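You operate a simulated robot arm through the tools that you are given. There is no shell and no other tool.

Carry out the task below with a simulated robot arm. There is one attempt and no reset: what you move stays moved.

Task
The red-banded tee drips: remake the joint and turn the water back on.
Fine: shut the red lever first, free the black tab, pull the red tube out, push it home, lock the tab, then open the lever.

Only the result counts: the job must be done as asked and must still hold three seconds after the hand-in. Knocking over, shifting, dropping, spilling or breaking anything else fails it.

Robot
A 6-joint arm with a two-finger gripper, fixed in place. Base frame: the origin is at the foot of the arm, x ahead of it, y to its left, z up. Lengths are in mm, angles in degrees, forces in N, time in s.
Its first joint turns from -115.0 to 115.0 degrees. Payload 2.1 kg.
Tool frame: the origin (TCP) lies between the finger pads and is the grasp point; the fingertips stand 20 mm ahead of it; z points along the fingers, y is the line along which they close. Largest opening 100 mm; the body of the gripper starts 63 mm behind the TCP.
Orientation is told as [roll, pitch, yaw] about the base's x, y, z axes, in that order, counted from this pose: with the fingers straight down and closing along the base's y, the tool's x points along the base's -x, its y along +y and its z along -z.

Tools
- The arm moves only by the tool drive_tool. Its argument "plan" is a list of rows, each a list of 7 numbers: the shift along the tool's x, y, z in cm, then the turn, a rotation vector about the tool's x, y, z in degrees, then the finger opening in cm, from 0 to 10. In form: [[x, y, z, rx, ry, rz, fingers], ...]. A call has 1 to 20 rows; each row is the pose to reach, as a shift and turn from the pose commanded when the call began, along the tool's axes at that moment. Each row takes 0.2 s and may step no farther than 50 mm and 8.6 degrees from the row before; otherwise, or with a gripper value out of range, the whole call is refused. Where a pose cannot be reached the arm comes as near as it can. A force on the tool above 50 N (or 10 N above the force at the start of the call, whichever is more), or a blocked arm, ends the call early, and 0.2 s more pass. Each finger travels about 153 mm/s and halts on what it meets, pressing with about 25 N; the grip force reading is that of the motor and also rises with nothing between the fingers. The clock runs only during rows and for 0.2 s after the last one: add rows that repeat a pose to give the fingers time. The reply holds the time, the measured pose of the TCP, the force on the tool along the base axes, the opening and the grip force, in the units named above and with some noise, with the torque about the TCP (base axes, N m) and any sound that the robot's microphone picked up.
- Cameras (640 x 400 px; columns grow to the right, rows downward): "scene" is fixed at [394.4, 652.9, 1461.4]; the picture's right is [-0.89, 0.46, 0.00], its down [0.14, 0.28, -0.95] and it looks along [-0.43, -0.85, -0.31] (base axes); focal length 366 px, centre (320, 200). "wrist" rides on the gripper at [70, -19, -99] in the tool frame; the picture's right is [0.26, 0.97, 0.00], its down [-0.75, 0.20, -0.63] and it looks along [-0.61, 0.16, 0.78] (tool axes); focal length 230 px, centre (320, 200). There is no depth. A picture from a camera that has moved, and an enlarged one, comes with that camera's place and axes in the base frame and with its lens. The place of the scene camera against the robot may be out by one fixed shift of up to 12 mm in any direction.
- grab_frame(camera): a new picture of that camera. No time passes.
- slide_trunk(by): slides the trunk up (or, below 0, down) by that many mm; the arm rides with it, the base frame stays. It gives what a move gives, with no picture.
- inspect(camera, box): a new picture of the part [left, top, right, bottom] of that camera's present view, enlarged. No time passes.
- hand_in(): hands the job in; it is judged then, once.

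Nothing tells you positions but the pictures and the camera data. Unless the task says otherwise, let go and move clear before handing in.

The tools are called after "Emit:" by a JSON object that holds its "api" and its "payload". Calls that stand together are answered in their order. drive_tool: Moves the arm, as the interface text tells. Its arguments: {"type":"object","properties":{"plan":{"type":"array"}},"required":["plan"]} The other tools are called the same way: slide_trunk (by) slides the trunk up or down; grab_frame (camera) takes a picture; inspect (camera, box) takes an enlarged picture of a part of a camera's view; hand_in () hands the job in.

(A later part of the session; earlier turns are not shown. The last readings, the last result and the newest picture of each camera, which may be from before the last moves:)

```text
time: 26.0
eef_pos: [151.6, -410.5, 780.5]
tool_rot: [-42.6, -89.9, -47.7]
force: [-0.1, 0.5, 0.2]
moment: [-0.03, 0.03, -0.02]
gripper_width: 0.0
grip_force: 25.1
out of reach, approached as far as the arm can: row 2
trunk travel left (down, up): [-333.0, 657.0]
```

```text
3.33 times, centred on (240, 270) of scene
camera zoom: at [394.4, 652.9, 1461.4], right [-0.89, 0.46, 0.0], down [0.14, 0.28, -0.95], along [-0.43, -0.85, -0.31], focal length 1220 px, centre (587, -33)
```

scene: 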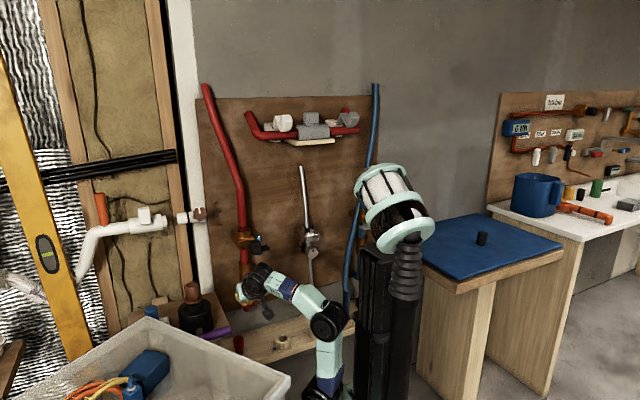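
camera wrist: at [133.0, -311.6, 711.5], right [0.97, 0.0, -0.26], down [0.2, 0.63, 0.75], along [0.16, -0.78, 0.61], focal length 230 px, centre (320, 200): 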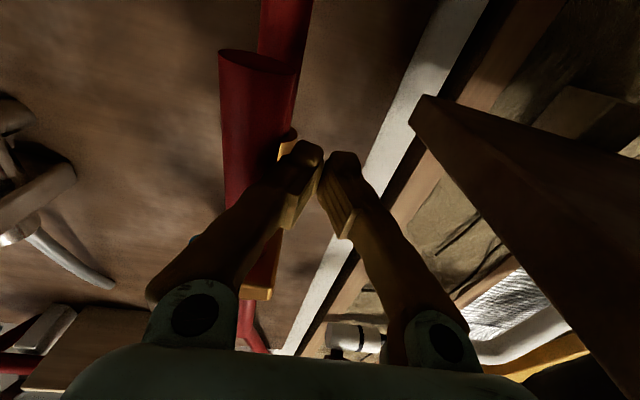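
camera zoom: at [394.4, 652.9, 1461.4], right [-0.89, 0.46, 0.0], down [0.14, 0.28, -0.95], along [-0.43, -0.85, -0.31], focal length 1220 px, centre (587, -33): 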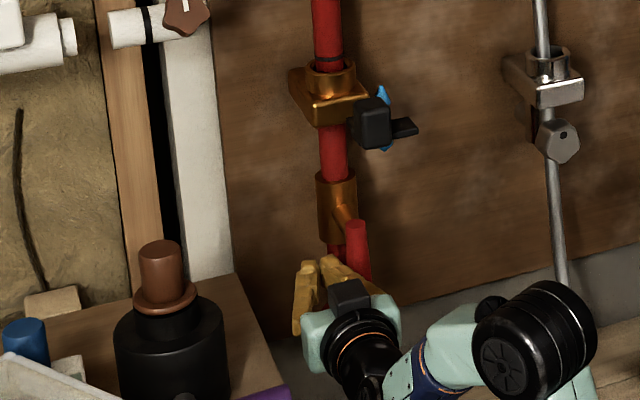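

The closed fingers sit just to the +x side of the hanging handle. I'll push it a little toward -x and watch the force.

Emit:
{"api": "drive_tool", "payload": {"plan": [[0.1, -0.6, 0, 0, 0, 0, 0], [0.25, -1.16, 0, 0, 0, 0, 0], [0.5, -1.74, 0, 0, 0, 0, 0], [0.76, -2.32, 0, 0, 0, 0, 0], [0.76, -2.32, 0, 0, 0, 0, 0]]}}

Emit:
{"api": "grab_frame", "payload": {"camera": "wrist"}}

Emit:
{"api": "inspect", "payload": {"camera": "scene", "box": [200, 220, 300, 320]}}

```text
time: 27.2
eef_pos: [145.7, -408.3, 775.6]
tool_rot: [-95.5, -88.9, 5.9]
force: [39.8, -3.0, 14.8]
moment: [0.0, 0.24, 0.22]
gripper_width: 0.0
grip_force: 24.4
trunk travel left (down, up): [-333.0, 657.0]
```

```text
taken
camera wrist: at [124.2, -308.6, 705.9], right [0.96, 0.0, -0.28], down [0.21, 0.63, 0.75], along [0.18, -0.77, 0.61], focal length 230 px, centre (320, 200)
```

wrist: 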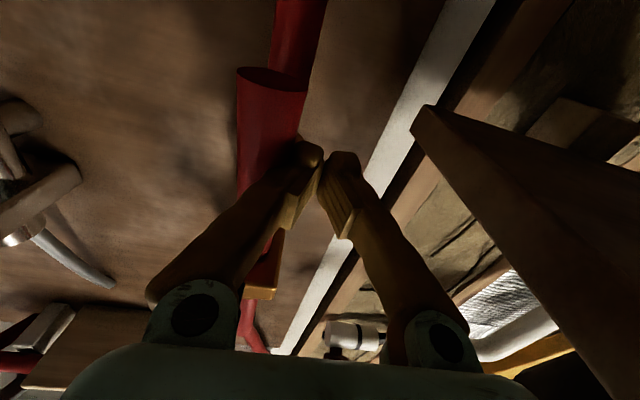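

```text
4.00 times, centred on (250, 270) of scene
camera zoom: at [394.4, 652.9, 1461.4], right [-0.89, 0.46, 0.0], down [0.14, 0.28, -0.95], along [-0.43, -0.85, -0.31], focal length 1464 px, centre (600, -80)
```

zoom: 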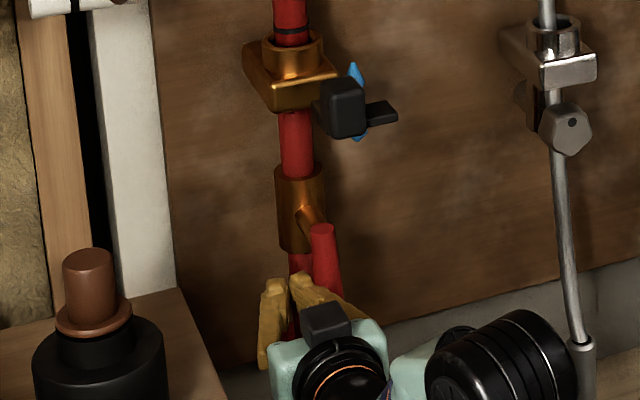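

The handle is solidly blocked toward -x (40 N and no motion), so it must close toward +x, mirrored from the blue one. I'll back off and check the pose before going round.

Emit:
{"api": "drive_tool", "payload": {"plan": [[0, 1, 0, 0, 0, 0, 0], [0, 2, 0, 0, 0, 0, 0], [0, 2.2, 0, 0, 0, 0, 0]]}}

```text
time: 28.0
eef_pos: [147.1, -408.4, 773.7]
tool_rot: [-97.2, -89.8, 7.1]
force: [6.2, 0.8, 2.1]
moment: [0.19, -0.03, -0.57]
gripper_width: 0.1
grip_force: 25.1
trunk travel left (down, up): [-333.0, 657.0]
```

I'm back near x=147. I'll retreat from the wall, cross to the -x side and come in at x≈78.

Emit:
{"api": "drive_tool", "payload": {"plan": [[0, 0.4, 0, 0, 0, 0, 0], [0, 0.4, -2, 0, 0, 0, 0], [0, 0.4, -4, 0, 0, 0, 0], [0, 0.4, -6, 0, 0, 0, 0], [0, -2, -6.5, 0, 0, 0, 0], [0, -4.5, -6.5, 0, 0, 0, 0], [0, -7.2, -6.5, 0, 0, 0, 0], [0, -7.2, -6.5, 0, 0, 0, 0]]}}

Emit:
{"api": "grab_frame", "payload": {"camera": "wrist"}}

Emit:
{"api": "inspect", "payload": {"camera": "scene", "box": [200, 220, 300, 320]}}

```text
time: 29.8
eef_pos: [91.0, -372.0, 783.6]
tool_rot: [-26.0, -89.9, -64.3]
force: [-0.6, -0.3, -0.4]
moment: [-0.01, 0.02, 0.02]
gripper_width: 0.0
grip_force: 24.4
out of reach, approached as far as the arm can: row 5, 6, 7, 8
trunk travel left (down, up): [-333.0, 657.0]
```

```text
taken
camera wrist: at [72.0, -272.7, 716.4], right [0.97, -0.01, -0.26], down [0.2, 0.63, 0.75], along [0.16, -0.78, 0.61], focal length 230 px, centre (320, 200)
```

wrist: 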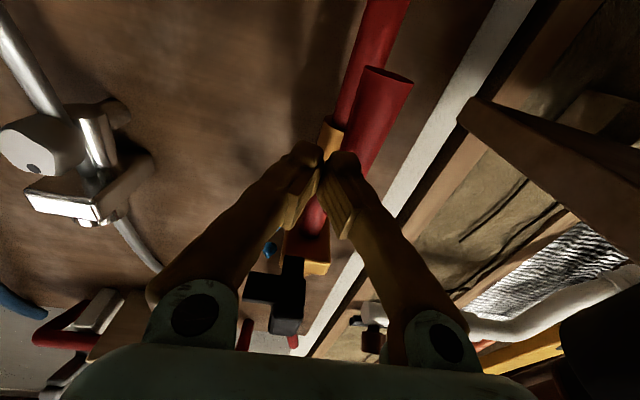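

```text
4.00 times, centred on (250, 270) of scene
camera zoom: at [394.4, 652.9, 1461.4], right [-0.89, 0.46, 0.0], down [0.14, 0.28, -0.95], along [-0.43, -0.85, -0.31], focal length 1464 px, centre (600, -80)
```

zoom: 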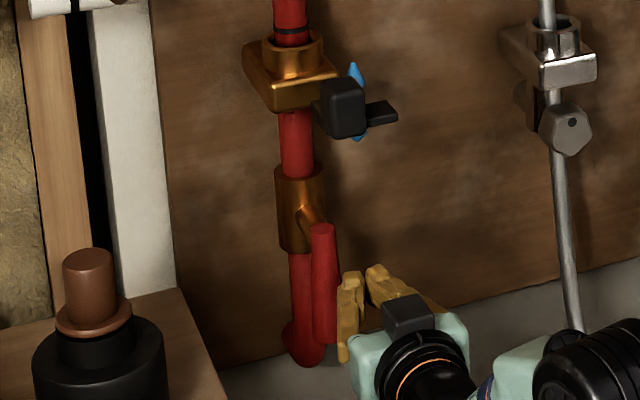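

The handle is still vertical. The arm stopped at its minimum reach, so I'll make a small move to learn the commanded pose.

Emit:
{"api": "drive_tool", "payload": {"plan": [[0, -0.5, 1, 0, 0, 0, 0], [0, -0.8, 1, 0, 0, 0, 0]]}}

```text
time: 30.4
eef_pos: [91.4, -380.8, 788.7]
tool_rot: [-45.5, -89.9, -44.8]
force: [0.7, -0.7, 0.2]
moment: [0.01, 0.02, -0.02]
gripper_width: 0.2
grip_force: 24.4
out of reach, approached as far as the arm can: row 1, 2
trunk travel left (down, up): [-333.0, 657.0]
```

Emit:
{"api": "drive_tool", "payload": {"plan": [[0, 0, 0.8, 0, 0, 0, 0], [0, 0, 0.8, 0, 0, 0, 0]]}}

```text
time: 31.0
eef_pos: [91.3, -388.8, 789.3]
tool_rot: [-30.3, -89.9, -60.1]
force: [0.1, -0.5, 0.5]
moment: [0.01, 0.02, 0.0]
gripper_width: 0.0
grip_force: 24.8
trunk travel left (down, up): [-333.0, 657.0]
```

The commanded pose now matches the measured one. I'll move to x≈74, then in to y≈-412 at z≈776.

Emit:
{"api": "drive_tool", "payload": {"plan": [[0, -0.9, 0, 0, 0, 0, 0], [0.6, -1.8, 0, 0, 0, 0, 0], [1.3, -1.8, 1.2, 0, 0, 0, 0], [1.3, -1.8, 2.3, 0, 0, 0, 0], [1.3, -1.8, 2.3, 0, 0, 0, 0]]}}

Emit:
{"api": "grab_frame", "payload": {"camera": "wrist"}}

```text
time: 32.2
eef_pos: [93.1, -389.6, 785.2]
tool_rot: [140.2, -89.9, 129.2]
force: [-13.5, 33.2, -16.1]
moment: [0.15, 0.11, 0.27]
gripper_width: 0.1
grip_force: 24.9
out of reach, approached as far as the arm can: row 1, 2, 3, 4, 5
trunk travel left (down, up): [-333.0, 657.0]
```

```text
taken
camera wrist: at [74.8, -289.6, 716.6], right [0.97, -0.01, -0.26], down [0.21, 0.63, 0.75], along [0.15, -0.78, 0.61], focal length 230 px, centre (320, 200)
```

wrist: 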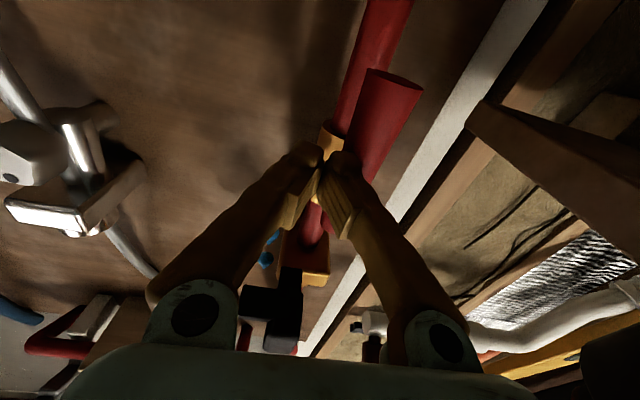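

That was a minimum-reach limit and I leaned lightly on the handle. I'll back off and lower the trunk to give the arm more room at this height.

Emit:
{"api": "drive_tool", "payload": {"plan": [[-0.5, 0, -1, 0, 0, 0, 0], [-1.5, 0, -1.5, 0, 0, 0, 0]]}}

Emit:
{"api": "inspect", "payload": {"camera": "scene", "box": [200, 220, 300, 320]}}

```text
time: 32.8
eef_pos: [97.0, -384.4, 802.3]
tool_rot: [-165.8, -89.5, 75.8]
force: [-0.5, 1.5, -0.4]
moment: [0.02, 0.02, 0.03]
gripper_width: 0.0
grip_force: 25.0
trunk travel left (down, up): [-333.0, 657.0]
```

```text
4.00 times, centred on (250, 270) of scene
camera zoom: at [394.4, 652.9, 1461.4], right [-0.89, 0.46, 0.0], down [0.14, 0.28, -0.95], along [-0.43, -0.85, -0.31], focal length 1464 px, centre (600, -80)
```

zoom: 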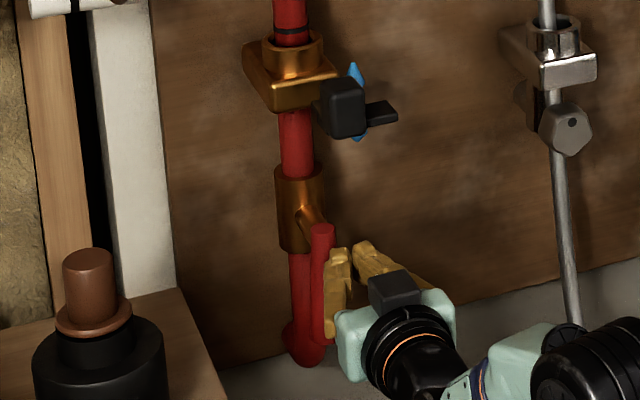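

Emit:
{"api": "drive_tool", "payload": {"plan": [[-2, -0.3, -0.3, 0, 0, 0, 0], [-4, -0.6, -0.6, 0, 0, 0, 0], [-6, -1.2, -0.8, 0, 0, 0, 0], [-7, -2.2, -0.8, 0, 0, 0, 0], [-7, -2.2, -0.8, 0, 0, 0, 0]]}}

```text
time: 34.0
eef_pos: [75.2, -378.4, 868.0]
tool_rot: [-52.7, -89.9, -37.7]
force: [-0.1, 0.7, -0.2]
moment: [-0.03, -0.01, 0.0]
gripper_width: 0.0
grip_force: 25.0
out of reach, approached as far as the arm can: row 4, 5
trunk travel left (down, up): [-333.0, 657.0]
```

Emit:
{"api": "slide_trunk", "payload": {"by": -92}}

Emit:
{"api": "grab_frame", "payload": {"camera": "wrist"}}

Emit:
{"api": "inspect", "payload": {"camera": "scene", "box": [200, 220, 300, 320]}}

```text
time: 35.2
eef_pos: [74.9, -380.0, 775.5]
tool_rot: [-37.7, -89.8, -52.6]
force: [-0.3, 0.4, -0.1]
moment: [-0.02, 0.0, 0.0]
gripper_width: 0.0
grip_force: 25.3
trunk travel left (down, up): [-241.0, 749.0]
```

```text
taken
camera wrist: at [55.9, -279.5, 706.9], right [0.97, -0.01, -0.26], down [0.2, 0.63, 0.75], along [0.16, -0.78, 0.61], focal length 230 px, centre (320, 200)
```

wrist: 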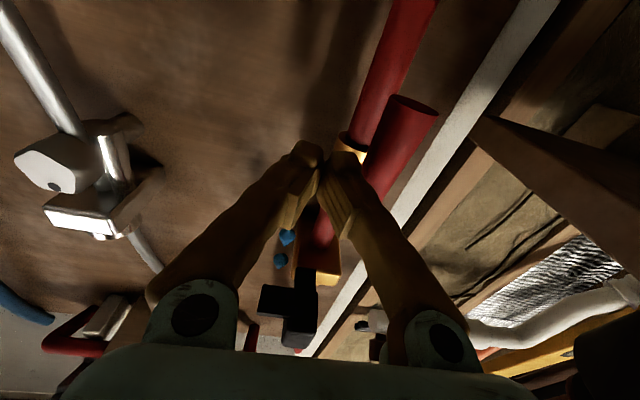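

```text
4.00 times, centred on (250, 270) of scene
camera zoom: at [394.4, 652.9, 1461.4], right [-0.89, 0.46, 0.0], down [0.14, 0.28, -0.95], along [-0.43, -0.85, -0.31], focal length 1464 px, centre (600, -80)
```

zoom: 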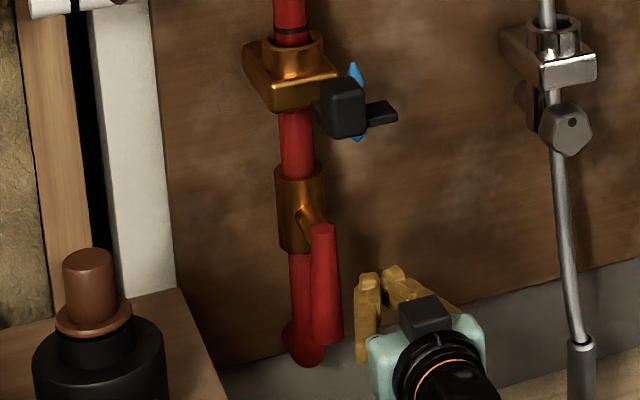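

The handle hangs at x≈117 with my fingers on its -x side. I'll go in and push gently toward +x.

Emit:
{"api": "drive_tool", "payload": {"plan": [[0, -0.1, 1.6, 0, 0, 0, 0], [0, 0, 3.2, 0, 0, 0, 0], [0, 0.7, 3.2, 0, 0, 0, 0], [0.1, 1.4, 3.2, 0, 0, 0, 0], [0.3, 2, 3.2, 0, 0, 0, 0], [0.59, 2.56, 3.2, 0, 0, 0, 0]]}}

Emit:
{"api": "grab_frame", "payload": {"camera": "wrist"}}

Emit:
{"api": "inspect", "payload": {"camera": "scene", "box": [200, 220, 300, 320]}}

```text
time: 36.6
eef_pos: [100.1, -411.0, 769.5]
tool_rot: [173.2, -89.9, 96.3]
force: [-6.1, 2.2, 0.3]
moment: [-0.04, -0.08, 0.02]
gripper_width: 0.0
grip_force: 25.1
trunk travel left (down, up): [-241.0, 749.0]
```

```text
taken
camera wrist: at [81.2, -311.4, 700.8], right [0.97, -0.01, -0.26], down [0.2, 0.63, 0.75], along [0.16, -0.78, 0.61], focal length 230 px, centre (320, 200)
```

wrist: 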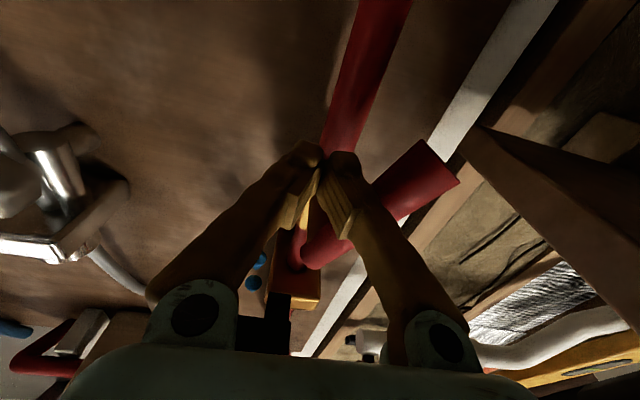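

```text
4.00 times, centred on (250, 270) of scene
camera zoom: at [394.4, 652.9, 1461.4], right [-0.89, 0.46, 0.0], down [0.14, 0.28, -0.95], along [-0.43, -0.85, -0.31], focal length 1464 px, centre (600, -80)
```

zoom: 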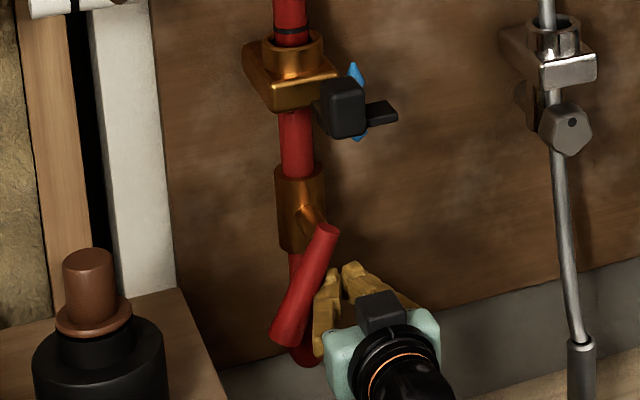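

The handle turns freely toward +x (already about 25°). I'll continue along the arc to horizontal.

Emit:
{"api": "drive_tool", "payload": {"plan": [[0.2, 0.8, 0, 0, 0, 0, 0], [0.28, 1.53, 0, 0, 0, 0, 0], [0.2, 2.35, 0, 0, 0, 0, 0], [0.11, 3.17, 0, 0, 0, 0, 0], [-0.24, 3.97, 0, 0, 0, 0, 0], [-0.59, 4.77, 0, 0, 0, 0, 0], [-1.2, 5.46, 0, 0, 0, 0, 0], [-1.8, 6.15, 0, 0, 0, 0, 0], [-2.6, 6.6, 0, 0, 0, 0, 0], [-3.3, 6.9, 0, 0, 0, 0, 0]]}}

Emit:
{"api": "grab_frame", "payload": {"camera": "wrist"}}

Emit:
{"api": "inspect", "payload": {"camera": "scene", "box": [200, 220, 300, 320]}}

```text
time: 38.8
eef_pos: [168.1, -416.4, 795.9]
tool_rot: [-4.0, -89.1, -86.4]
force: [-12.7, 8.1, -43.3]
moment: [-0.19, -0.44, -0.15]
gripper_width: 6.0
grip_force: 29.8
trunk travel left (down, up): [-241.0, 749.0]
```

```text
taken
camera wrist: at [148.7, -315.5, 728.9], right [0.97, 0.0, -0.26], down [0.21, 0.61, 0.76], along [0.16, -0.79, 0.59], focal length 230 px, centre (320, 200)
```

wrist: 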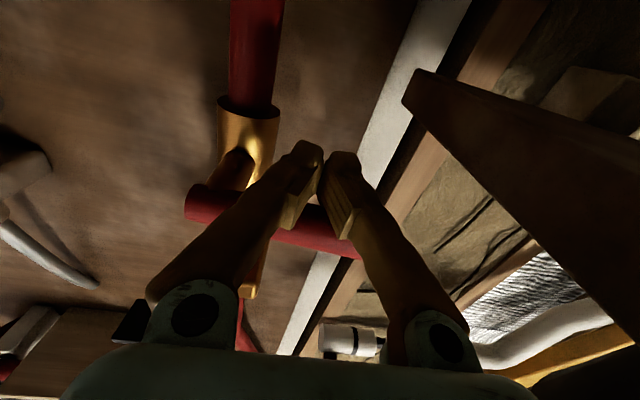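

```text
4.00 times, centred on (250, 270) of scene
camera zoom: at [394.4, 652.9, 1461.4], right [-0.89, 0.46, 0.0], down [0.14, 0.28, -0.95], along [-0.43, -0.85, -0.31], focal length 1464 px, centre (600, -80)
```

zoom: 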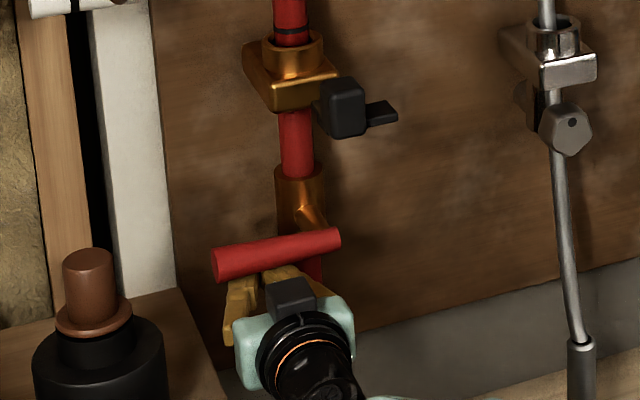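

The handle is horizontal against its stop and the drops have gone: the water is shut off. I'll back away and study the tab from below and in front.

Emit:
{"api": "drive_tool", "payload": {"plan": [[1, 0, -0.2, 0, 0, 0, 0], [1.8, 0, -1, 0, 0, 0, 0], [1.8, 0, -3, 0, 0, 0, 0], [1.5, -0.5, -5, 0, 0, 0, 0], [0, -1, -6, 0, 0, 0, 0], [-2, -1.5, -6, 0, 0, 0, 0]]}}

Emit:
{"api": "grab_frame", "payload": {"camera": "wrist"}}

Emit:
{"api": "inspect", "payload": {"camera": "scene", "box": [200, 220, 300, 320]}}

```text
time: 40.2
eef_pos: [156.6, -353.9, 822.7]
tool_rot: [-55.6, -89.9, -34.8]
force: [-0.1, -0.6, 0.2]
moment: [0.02, -0.01, 0.0]
gripper_width: 0.1
grip_force: 29.2
trunk travel left (down, up): [-241.0, 749.0]
```

```text
taken
camera wrist: at [137.6, -253.7, 754.3], right [0.97, -0.01, -0.26], down [0.21, 0.63, 0.75], along [0.16, -0.78, 0.61], focal length 230 px, centre (320, 200)
```

wrist: 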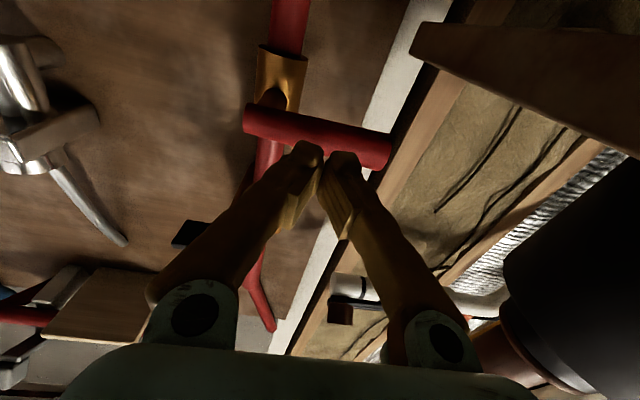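

```text
4.00 times, centred on (250, 270) of scene
camera zoom: at [394.4, 652.9, 1461.4], right [-0.89, 0.46, 0.0], down [0.14, 0.28, -0.95], along [-0.43, -0.85, -0.31], focal length 1464 px, centre (600, -80)
```

zoom: 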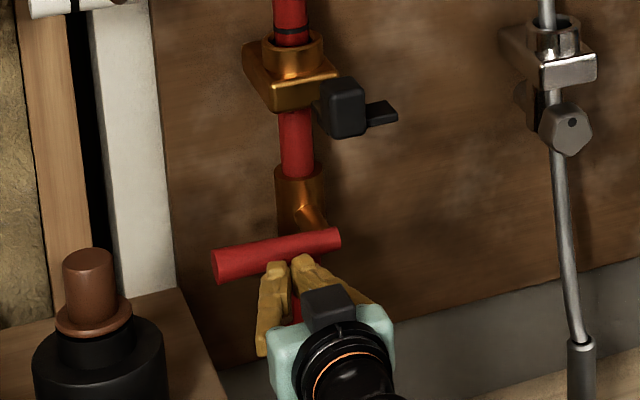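

Lever parked horizontal. I'll move below and in front of the tab with the fingers open, to see its underside.

Emit:
{"api": "drive_tool", "payload": {"plan": [[-2, 0, 0, 0, 0, 0, 0], [-4.5, -1, 0, 0, 0, 0, 0], [-4.5, -3, 0.6, 0, 0, 0, 2], [-4.5, -5, 1.2, 0, 0, 0, 5], [-4.5, -7, 1.8, 0, 0, 0, 8], [-4.5, -7.6, 1.8, 0, 0, 0, 10], [-4.5, -7.6, 1.8, 0, 0, 0, 10]]}}

Emit:
{"api": "grab_frame", "payload": {"camera": "wrist"}}

Emit:
{"api": "inspect", "payload": {"camera": "wrist", "box": [240, 170, 400, 310]}}

```text
time: 41.8
eef_pos: [78.7, -378.7, 869.7]
tool_rot: [-55.4, -89.9, -35.0]
force: [0.9, 0.4, -0.3]
moment: [-0.02, -0.03, 0.0]
gripper_width: 100.0
grip_force: 0.1
out of reach, approached as far as the arm can: row 2, 3, 4, 5, 6, 7
trunk travel left (down, up): [-241.0, 749.0]
```

```text
taken
camera wrist: at [59.8, -279.2, 800.8], right [0.97, -0.01, -0.26], down [0.21, 0.63, 0.75], along [0.16, -0.78, 0.61], focal length 230 px, centre (320, 200)
```

wrist: 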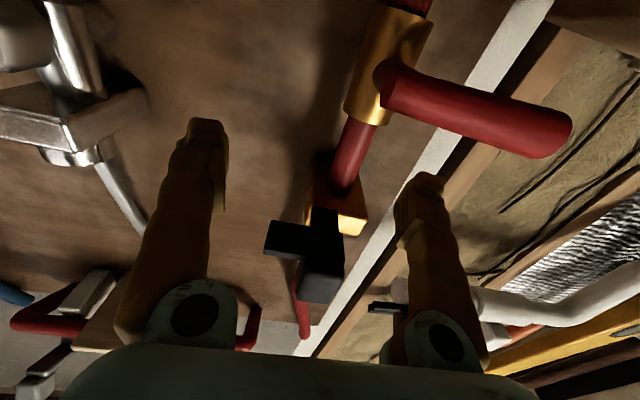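

```text
2.86 times, centred on (320, 240) of wrist
camera zoom: at [59.8, -279.2, 800.8], right [0.97, -0.01, -0.26], down [0.21, 0.63, 0.75], along [0.16, -0.78, 0.61], focal length 657 px, centre (320, 86)
```

zoom: 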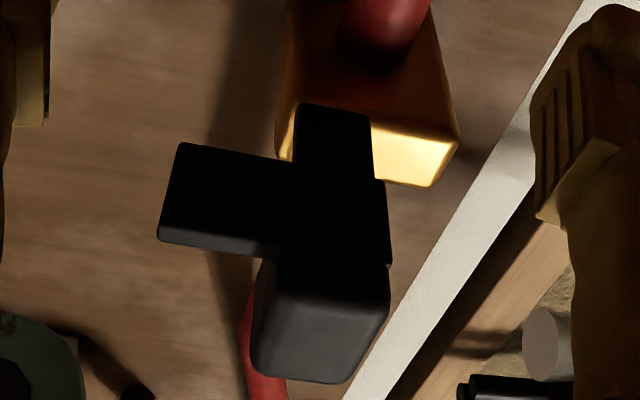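

From below: the bar slips under the tee's brass (y≈-434 to -369), the block rises at its front end (x 84–112, z 932–970), and the plate points to -x. I'll tilt the tool to 45°, which reaches closer in, and come to the block from above and in front so I can grip it and feel which way it moves.

Emit:
{"api": "drive_tool", "payload": {"plan": [[0.5, 0.3, -1, 0, 7.5, 0, 8], [0.8, 0.6, -2, 0, 15, 0, 6], [1, 1, -3, 0, 22.5, 0, 6], [1, 1.3, -4, 0, 30, 0, 6], [1, 1.6, -5, 0, 37.5, 0, 6], [1, 1.9, -5.8, 0, 45, 0, 6], [1, 1.9, -5.8, 0, 45, 0, 6]]}}

Emit:
{"api": "grab_frame", "payload": {"camera": "wrist"}}

```text
time: 43.4
eef_pos: [98.9, -313.3, 839.5]
tool_rot: [-0.1, -44.9, -90.2]
force: [-0.3, 0.8, -0.3]
moment: [0.04, 0.05, 0.0]
gripper_width: 59.9
grip_force: 0.0
out of reach, approached as far as the arm can: row 6, 7
trunk travel left (down, up): [-241.0, 749.0]
```

```text
taken
camera wrist: at [80.1, -192.9, 862.0], right [0.97, 0.18, -0.18], down [0.2, -0.09, 0.98], along [0.16, -0.98, -0.12], focal length 230 px, centre (320, 200)
```

wrist: 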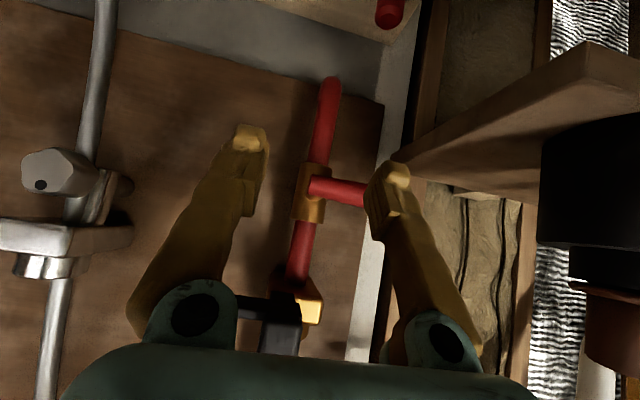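

The tool is at 45° and clear. Raising the trunk puts the open fingers above and in front of the block.

Emit:
{"api": "slide_trunk", "payload": {"by": 175}}

Emit:
{"api": "grab_frame", "payload": {"camera": "wrist"}}

Emit:
{"api": "inspect", "payload": {"camera": "wrist", "box": [240, 60, 400, 200]}}

```text
time: 45.4
eef_pos: [98.7, -313.3, 1015.0]
tool_rot: [0.0, -44.9, -90.3]
force: [0.5, 0.2, -0.4]
moment: [0.02, -0.02, -0.01]
gripper_width: 60.1
grip_force: 0.0
trunk travel left (down, up): [-416.0, 574.0]
```

```text
taken
camera wrist: at [80.0, -193.0, 1037.1], right [0.97, 0.18, -0.18], down [0.2, -0.09, 0.98], along [0.16, -0.98, -0.12], focal length 230 px, centre (320, 200)
```

wrist: 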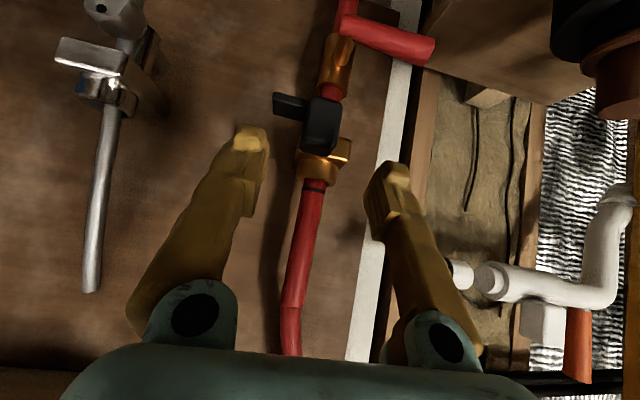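

```text
2.86 times, centred on (320, 130) of wrist
camera zoom: at [80.0, -193.0, 1037.1], right [0.97, 0.18, -0.18], down [0.2, -0.09, 0.98], along [0.16, -0.98, -0.12], focal length 657 px, centre (320, 400)
```

zoom: 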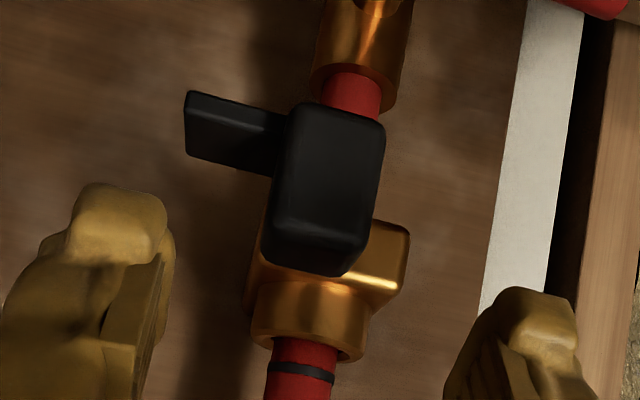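

The block is confirmed at x≈98, z≈951. I'll slide the open fingers down along the 45° line to straddle it, then close gently.

Emit:
{"api": "drive_tool", "payload": {"plan": [[-0.6, 0, 2, 0, 0, 0, 6], [-1.25, 0, 4, 0, 0, 0, 6], [-1.25, 0, 6, 0, 0, 0, 6], [-1.3, 0, 7.8, 0, 0, 0, 6], [-1.3, 0, 7.8, 0, 0, 0, 6]]}}

Emit:
{"api": "grab_frame", "payload": {"camera": "wrist"}}

Emit:
{"api": "inspect", "payload": {"camera": "scene", "box": [200, 200, 300, 290]}}

```text
time: 46.6
eef_pos: [96.5, -377.1, 969.4]
tool_rot: [-0.1, -44.9, -90.3]
force: [0.1, 0.0, 0.1]
moment: [-0.01, -0.03, 0.01]
gripper_width: 60.0
grip_force: 0.0
trunk travel left (down, up): [-416.0, 574.0]
```

```text
taken
camera wrist: at [78.5, -258.6, 991.5], right [0.97, 0.18, -0.18], down [0.2, -0.09, 0.98], along [0.16, -0.98, -0.12], focal length 230 px, centre (320, 200)
```

wrist: 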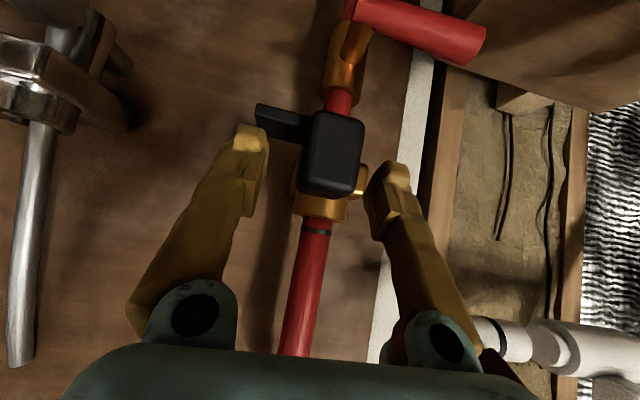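

```text
4.44 times, centred on (250, 245) of scene
camera zoom: at [394.4, 652.9, 1461.4], right [-0.89, 0.46, 0.0], down [0.14, 0.28, -0.95], along [-0.43, -0.85, -0.31], focal length 1626 px, centre (631, 0)
```

zoom: 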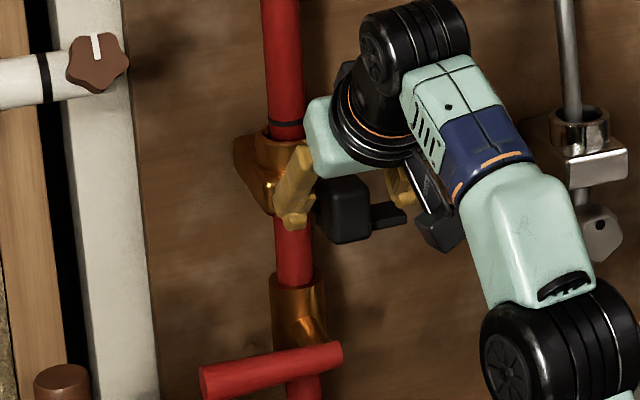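

The fingers straddle the block. I'll centre by 1.5 mm and close on it.

Emit:
{"api": "drive_tool", "payload": {"plan": [[0, 0.15, 0, 0, 0, 0, 4], [0, 0.15, 0, 0, 0, 0, 3.4], [0, 0.15, 0, 0, 0, 0, 2.5], [0, 0.15, 0, 0, 0, 0, 2]]}}

Emit:
{"api": "grab_frame", "payload": {"camera": "wrist"}}

```text
time: 47.6
eef_pos: [99.8, -376.9, 969.5]
tool_rot: [-0.1, -44.9, -90.2]
force: [2.1, -0.7, -0.6]
moment: [-0.03, 0.02, 0.08]
gripper_width: 28.2
grip_force: 45.3
trunk travel left (down, up): [-416.0, 574.0]
```

```text
taken
camera wrist: at [81.0, -257.9, 991.2], right [0.97, 0.18, -0.18], down [0.2, -0.09, 0.98], along [0.16, -0.98, -0.12], focal length 230 px, centre (320, 200)
```

wrist: 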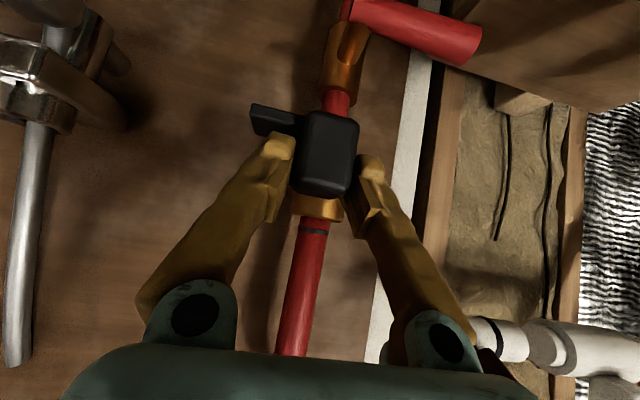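

I have the block, 28 mm wide. First test: pull gently out along +y.

Emit:
{"api": "drive_tool", "payload": {"plan": [[0.2, 0.15, -0.2, 0, 0, 0, 2], [0.4, 0.15, -0.4, 0, 0, 0, 2], [0.6, 0.15, -0.6, 0, 0, 0, 2], [0.6, 0.15, -0.6, 0, 0, 0, 2]]}}

Emit:
{"api": "grab_frame", "payload": {"camera": "wrist"}}

```text
time: 48.6
eef_pos: [100.5, -376.7, 969.0]
tool_rot: [-0.1, -44.9, -90.2]
force: [-3.9, -25.9, 16.3]
moment: [-0.88, 0.07, 0.03]
gripper_width: 28.3
grip_force: 45.0
trunk travel left (down, up): [-416.0, 574.0]
```

```text
taken
camera wrist: at [81.4, -257.4, 990.8], right [0.97, 0.18, -0.18], down [0.2, -0.09, 0.98], along [0.16, -0.98, -0.12], focal length 230 px, centre (320, 200)
```

wrist: 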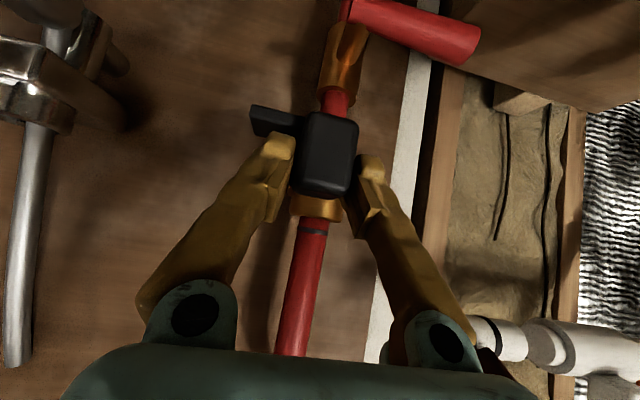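

It's blocked along +y. I'll undo that and test sideways to +x.

Emit:
{"api": "drive_tool", "payload": {"plan": [[-0.6, 0, 0.6, 0, 0, 0, 2], [-0.6, 0.4, 0.6, 0, 0, 0, 2], [-0.6, 0.8, 0.6, 0, 0, 0, 2], [-0.6, 0.8, 0.6, 0, 0, 0, 2]]}}

```text
time: 49.6
eef_pos: [108.6, -377.2, 968.5]
tool_rot: [-0.1, -44.9, -90.3]
force: [-3.9, 0.6, 0.7]
moment: [0.04, 0.04, -0.02]
gripper_width: 28.5
grip_force: 45.7
trunk travel left (down, up): [-416.0, 574.0]
```

It moves freely to +x. I'll check what is happening.

Emit:
{"api": "inspect", "payload": {"camera": "wrist", "box": [220, 50, 420, 240]}}

Emit:
{"api": "inspect", "payload": {"camera": "scene", "box": [215, 205, 295, 265]}}

```text
2.11 times, centred on (320, 145) of wrist
camera zoom: at [89.8, -257.3, 991.0], right [0.97, 0.18, -0.18], down [0.2, -0.09, 0.98], along [0.16, -0.98, -0.12], focal length 484 px, centre (320, 316)
```

zoom: 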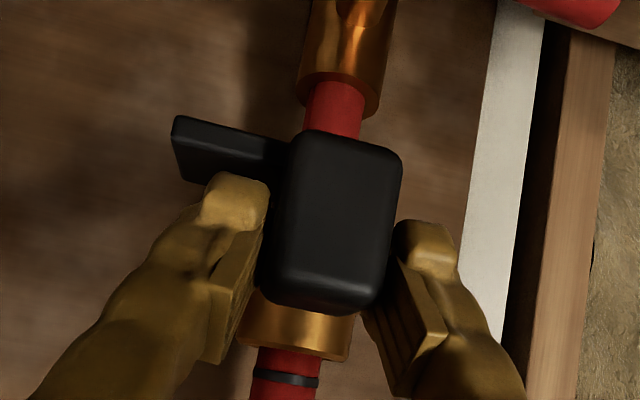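

```text
6.67 times, centred on (255, 235) of scene
camera zoom: at [394.4, 652.9, 1461.4], right [-0.89, 0.46, 0.0], down [0.14, 0.28, -0.95], along [-0.43, -0.85, -0.31], focal length 2439 px, centre (753, -33)
```

zoom: 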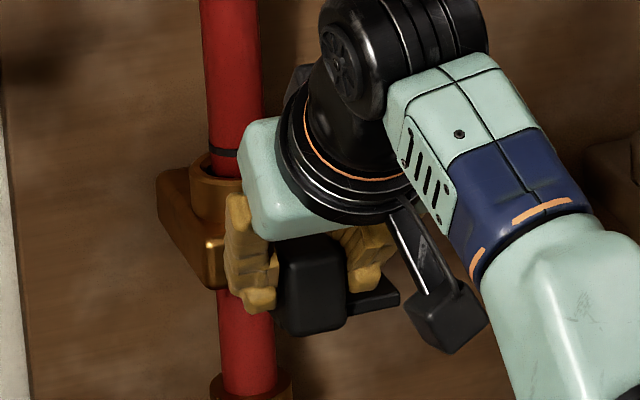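

Emit:
{"api": "drive_tool", "payload": {"plan": [[0, 0.4, 0, 0, 0, 0, 2], [0, 0.8, 0, 0, 0, 0, 2], [0, 1.2, 0, 0, 0, 0, 2], [0, 1.2, 0, 0, 0, 0, 2]]}}

Emit:
{"api": "inspect", "payload": {"camera": "wrist", "box": [220, 50, 420, 240]}}

```text
time: 50.6
eef_pos: [120.3, -376.6, 968.9]
tool_rot: [0.0, -44.8, -90.4]
force: [-4.2, 5.6, -4.5]
moment: [0.11, 0.05, 0.0]
gripper_width: 28.4
grip_force: 45.5
trunk travel left (down, up): [-416.0, 574.0]
```

```text
2.11 times, centred on (320, 145) of wrist
camera zoom: at [101.5, -257.3, 990.9], right [0.97, 0.18, -0.18], down [0.2, -0.09, 0.98], along [0.16, -0.98, -0.12], focal length 484 px, centre (320, 316)
```

zoom: 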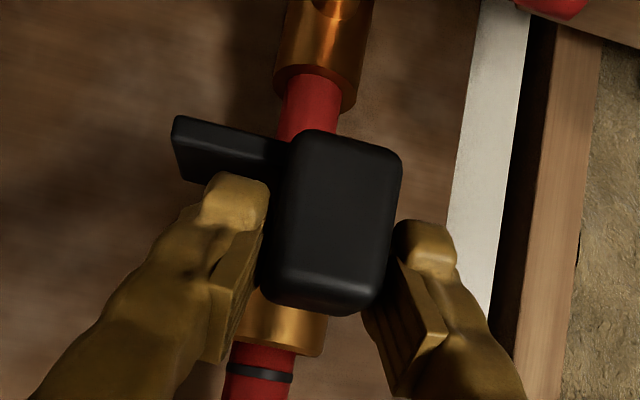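

The tab slides straight along +x. I'll keep going until it meets its stop.

Emit:
{"api": "drive_tool", "payload": {"plan": [[0, 0.4, 0, 0, 0, 0, 2], [0, 0.8, 0, 0, 0, 0, 2], [0, 1.2, 0, 0, 0, 0, 2], [0, 1.2, 0, 0, 0, 0, 2]]}}

Emit:
{"api": "inspect", "payload": {"camera": "wrist", "box": [220, 50, 420, 240]}}

```text
time: 51.6
eef_pos: [131.3, -377.2, 969.4]
tool_rot: [-0.1, -44.9, -90.4]
force: [-13.2, 6.9, -11.2]
moment: [0.0, 0.23, -0.15]
gripper_width: 28.3
grip_force: 44.8
trunk travel left (down, up): [-416.0, 574.0]
```

```text
2.11 times, centred on (320, 145) of wrist
camera zoom: at [112.0, -257.3, 990.9], right [0.97, 0.18, -0.18], down [0.2, -0.09, 0.98], along [0.16, -0.98, -0.12], focal length 484 px, centre (320, 316)
```

zoom: 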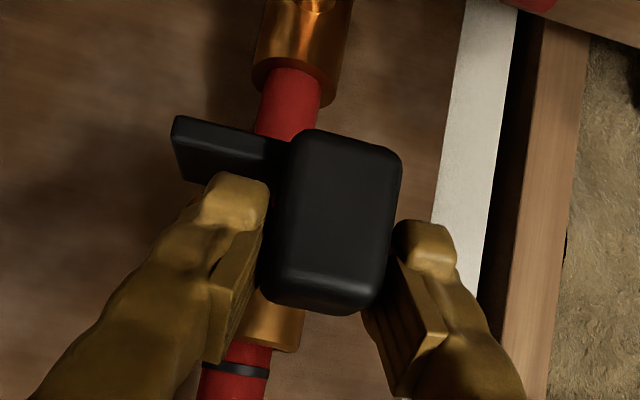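

Emit:
{"api": "drive_tool", "payload": {"plan": [[0, 0.3, 0, 0, 0, 0, 2], [0, 0.6, 0, 0, 0, 0, 2], [0, 0.6, 0, 0, 0, 0, 2]]}}

Emit:
{"api": "inspect", "payload": {"camera": "scene", "box": [215, 205, 295, 265]}}

```text
time: 52.4
eef_pos: [129.7, -377.7, 968.4]
tool_rot: [0.2, -44.6, -90.8]
force: [-31.0, 10.2, -25.3]
moment: [-0.25, 0.25, -0.45]
gripper_width: 28.1
grip_force: 45.1
trunk travel left (down, up): [-416.0, 574.0]
```

```text
6.67 times, centred on (255, 235) of scene
camera zoom: at [394.4, 652.9, 1461.4], right [-0.89, 0.46, 0.0], down [0.14, 0.28, -0.95], along [-0.43, -0.85, -0.31], focal length 2439 px, centre (753, -33)
```

zoom: 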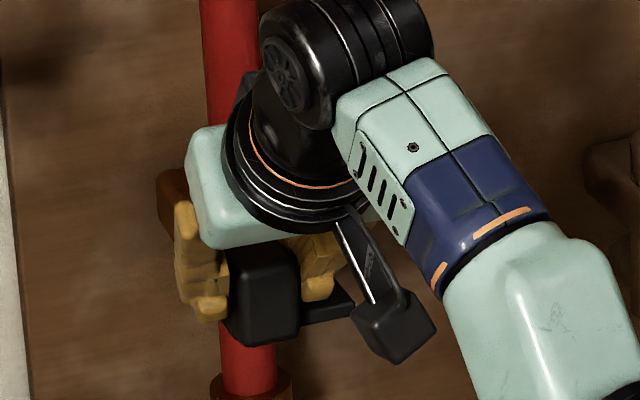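

The tab is against a hard stop about 31 mm along. I'll relax the push and open the fingers.

Emit:
{"api": "drive_tool", "payload": {"plan": [[0, -0.5, 0, 0, 0, 0, 2], [0, -0.8, 0, 0, 0, 0, 2], [0, -0.8, 0, 0, 0, 0, 2]]}}

```text
time: 53.2
eef_pos: [130.1, -377.4, 969.5]
tool_rot: [0.2, -44.9, -90.2]
force: [-7.9, 2.0, -8.0]
moment: [0.73, 0.0, 0.19]
gripper_width: 28.3
grip_force: 44.4
trunk travel left (down, up): [-416.0, 574.0]
```

Emit:
{"api": "drive_tool", "payload": {"plan": [[0, 0, 0, 0, 0, 0, 4], [0, 0, 0, 0, 0, 0, 6], [0, 0, -2, 0, 0, 0, 6], [0, 0, -4, 0, 0, 0, 6], [0, 0, -6, 0, 0, 0, 6], [0, 0, -7.5, 0, 0, 0, 6]]}}

Emit:
{"api": "grab_frame", "payload": {"camera": "wrist"}}

Emit:
{"api": "inspect", "payload": {"camera": "wrist", "box": [220, 60, 380, 200]}}

Emit:
{"api": "inspect", "payload": {"camera": "scene", "box": [215, 205, 295, 265]}}

```text
time: 54.6
eef_pos: [131.7, -318.1, 1010.0]
tool_rot: [-0.1, -44.8, -90.3]
force: [-0.9, 0.5, -0.7]
moment: [-0.02, 0.02, 0.01]
gripper_width: 60.1
grip_force: 0.1
out of reach, approached as far as the arm can: row 5, 6
trunk travel left (down, up): [-416.0, 574.0]
```

```text
taken
camera wrist: at [112.7, -198.2, 1031.5], right [0.97, 0.18, -0.18], down [0.2, -0.09, 0.98], along [0.16, -0.98, -0.12], focal length 230 px, centre (320, 200)
```

wrist: 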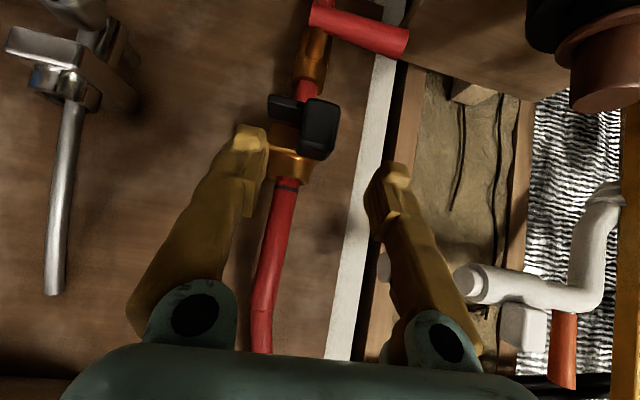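

```text
2.86 times, centred on (300, 130) of wrist
camera zoom: at [112.7, -198.2, 1031.5], right [0.97, 0.18, -0.18], down [0.2, -0.09, 0.98], along [0.16, -0.98, -0.12], focal length 657 px, centre (377, 400)
```

zoom: 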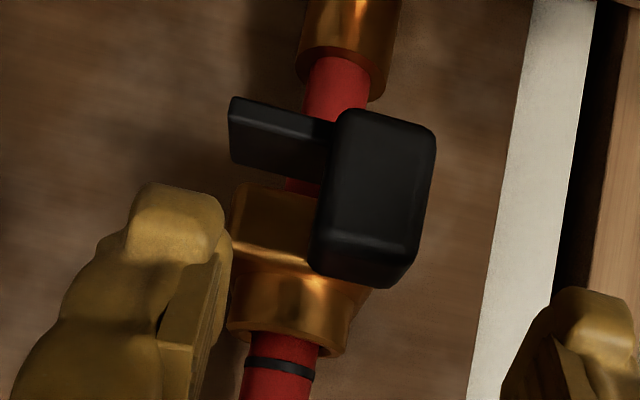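

```text
6.67 times, centred on (255, 235) of scene
camera zoom: at [394.4, 652.9, 1461.4], right [-0.89, 0.46, 0.0], down [0.14, 0.28, -0.95], along [-0.43, -0.85, -0.31], focal length 2439 px, centre (753, -33)
```

zoom: 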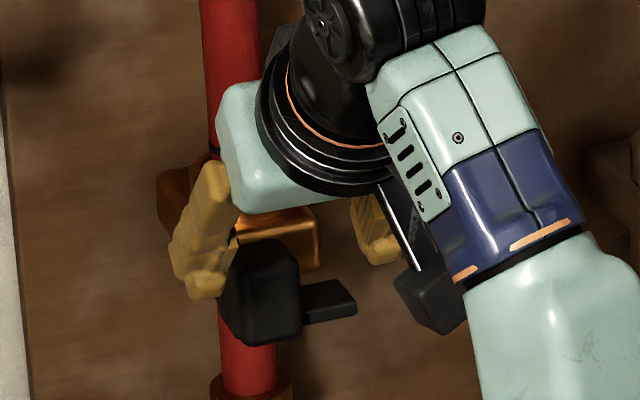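

The tab now stands at x≈129, slid along to its stop. Next I'll level the tool in front of the red tube at about z=1045, above the tee collar and the black band.

Emit:
{"api": "drive_tool", "payload": {"plan": [[-1, -0.3, 0.2, 0, -7.5, 0, 6], [-2.1, -0.6, 0.4, 0, -15, 0, 6], [-3.1, -0.9, 0.7, 0, -22.5, 0, 6], [-4.2, -1.2, 0.9, 0, -30, 0, 6], [-5.2, -1.5, 1.1, 0, -37.5, 0, 6], [-6.3, -1.77, 1.34, 0, -45, 0, 6], [-6.3, -1.77, 1.34, 0, -45, 0, 6]]}}

Emit:
{"api": "grab_frame", "payload": {"camera": "wrist"}}

Emit:
{"api": "inspect", "payload": {"camera": "scene", "box": [200, 150, 320, 270]}}

```text
time: 56.2
eef_pos: [114.8, -371.9, 1043.6]
tool_rot: [-41.5, -89.9, -48.5]
force: [0.2, 0.0, 1.2]
moment: [0.01, 0.0, -0.01]
gripper_width: 59.9
grip_force: 0.0
trunk travel left (down, up): [-416.0, 574.0]
```

```text
taken
camera wrist: at [96.1, -272.6, 974.8], right [0.97, 0.0, -0.26], down [0.2, 0.63, 0.75], along [0.16, -0.78, 0.61], focal length 230 px, centre (320, 200)
```

wrist: 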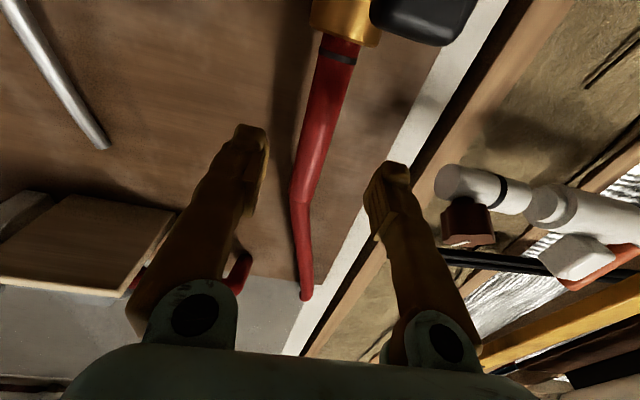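

```text
3.33 times, centred on (260, 210) of scene
camera zoom: at [394.4, 652.9, 1461.4], right [-0.89, 0.46, 0.0], down [0.14, 0.28, -0.95], along [-0.43, -0.85, -0.31], focal length 1220 px, centre (520, 167)
```

zoom: 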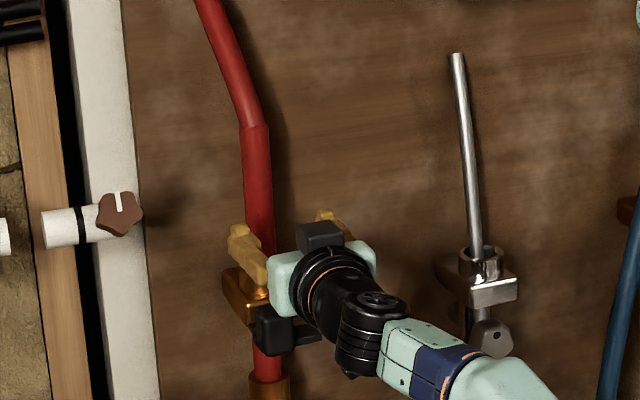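

The tube's front surface at the band triangulates to (114.5, -464, 995), so its axis is at y≈-478. I'll advance with open fingers to straddle it.

Emit:
{"api": "drive_tool", "payload": {"plan": [[0, 0, 2, 0, 0, 0, 6], [0, 0, 4, 0, 0, 0, 6], [0, 0, 6, 0, 0, 0, 6], [0, 0, 8, 0, 0, 0, 6], [0, 0, 9.4, 0, 0, 0, 6], [0, 0, 9.4, 0, 0, 0, 6]]}}

Emit:
{"api": "grab_frame", "payload": {"camera": "wrist"}}

```text
time: 57.6
eef_pos: [112.5, -465.2, 1044.6]
tool_rot: [-34.4, -89.9, -56.0]
force: [0.6, -0.2, -0.4]
moment: [-0.01, -0.01, 0.0]
gripper_width: 59.9
grip_force: 0.0
trunk travel left (down, up): [-416.0, 574.0]
```

```text
taken
camera wrist: at [93.9, -366.1, 975.8], right [0.97, -0.01, -0.26], down [0.2, 0.63, 0.75], along [0.16, -0.78, 0.61], focal length 230 px, centre (320, 200)
```

wrist: 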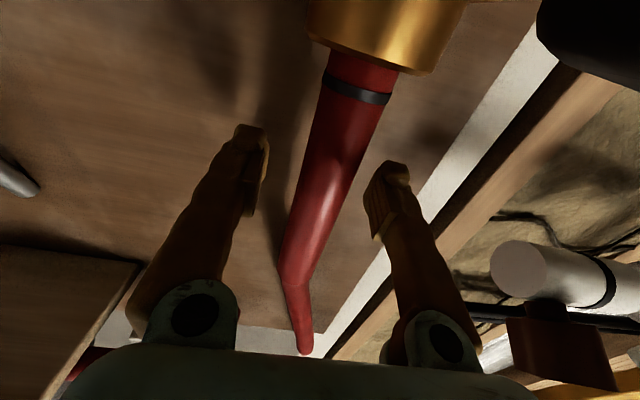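

The tube runs between the fingers. I'll close on it.

Emit:
{"api": "drive_tool", "payload": {"plan": [[0, 0.15, 0, 0, 0, 0, 4], [0, 0.15, 0, 0, 0, 0, 3], [0, 0.15, 0, 0, 0, 0, 2], [0, 0.15, 0, 0, 0, 0, 1.5], [0, 0.15, 0, 0, 0, 0, 1.5]]}}

Emit:
{"api": "grab_frame", "payload": {"camera": "wrist"}}

```text
time: 58.8
eef_pos: [114.3, -465.9, 1043.2]
tool_rot: [-36.4, -90.0, -53.9]
force: [0.1, 0.7, -0.4]
moment: [0.02, 0.03, 0.0]
gripper_width: 23.3
grip_force: 24.5
trunk travel left (down, up): [-416.0, 574.0]
```

```text
taken
camera wrist: at [95.5, -366.1, 975.4], right [0.97, -0.01, -0.26], down [0.2, 0.63, 0.75], along [0.16, -0.78, 0.61], focal length 230 px, centre (320, 200)
```

wrist: 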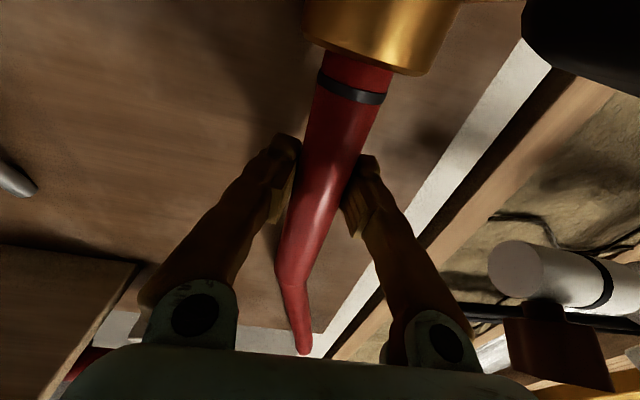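

The tube is gripped at 23 mm. I'll pull gently upward and watch the force.

Emit:
{"api": "drive_tool", "payload": {"plan": [[-0.3, 0, 0, 0, 0, 0, 1.5], [-0.6, 0, 0, 0, 0, 0, 1.5], [-0.9, 0, 0, 0, 0, 0, 1.5], [-0.9, 0, 0, 0, 0, 0, 1.5]]}}

Emit:
{"api": "grab_frame", "payload": {"camera": "wrist"}}

```text
time: 59.8
eef_pos: [115.6, -465.4, 1054.6]
tool_rot: [-31.6, -89.9, -58.6]
force: [-0.3, -0.2, -1.0]
moment: [0.01, -0.03, 0.02]
gripper_width: 22.4
grip_force: 24.8
trunk travel left (down, up): [-416.0, 574.0]
```

```text
taken
camera wrist: at [95.5, -365.5, 985.2], right [0.97, -0.01, -0.26], down [0.2, 0.63, 0.75], along [0.16, -0.78, 0.61], focal length 230 px, centre (320, 200)
```

wrist: 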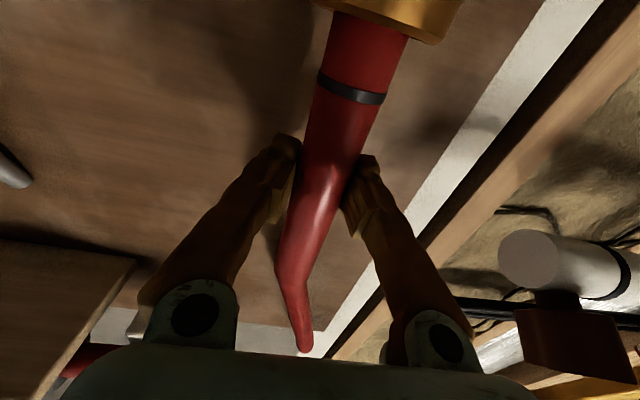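

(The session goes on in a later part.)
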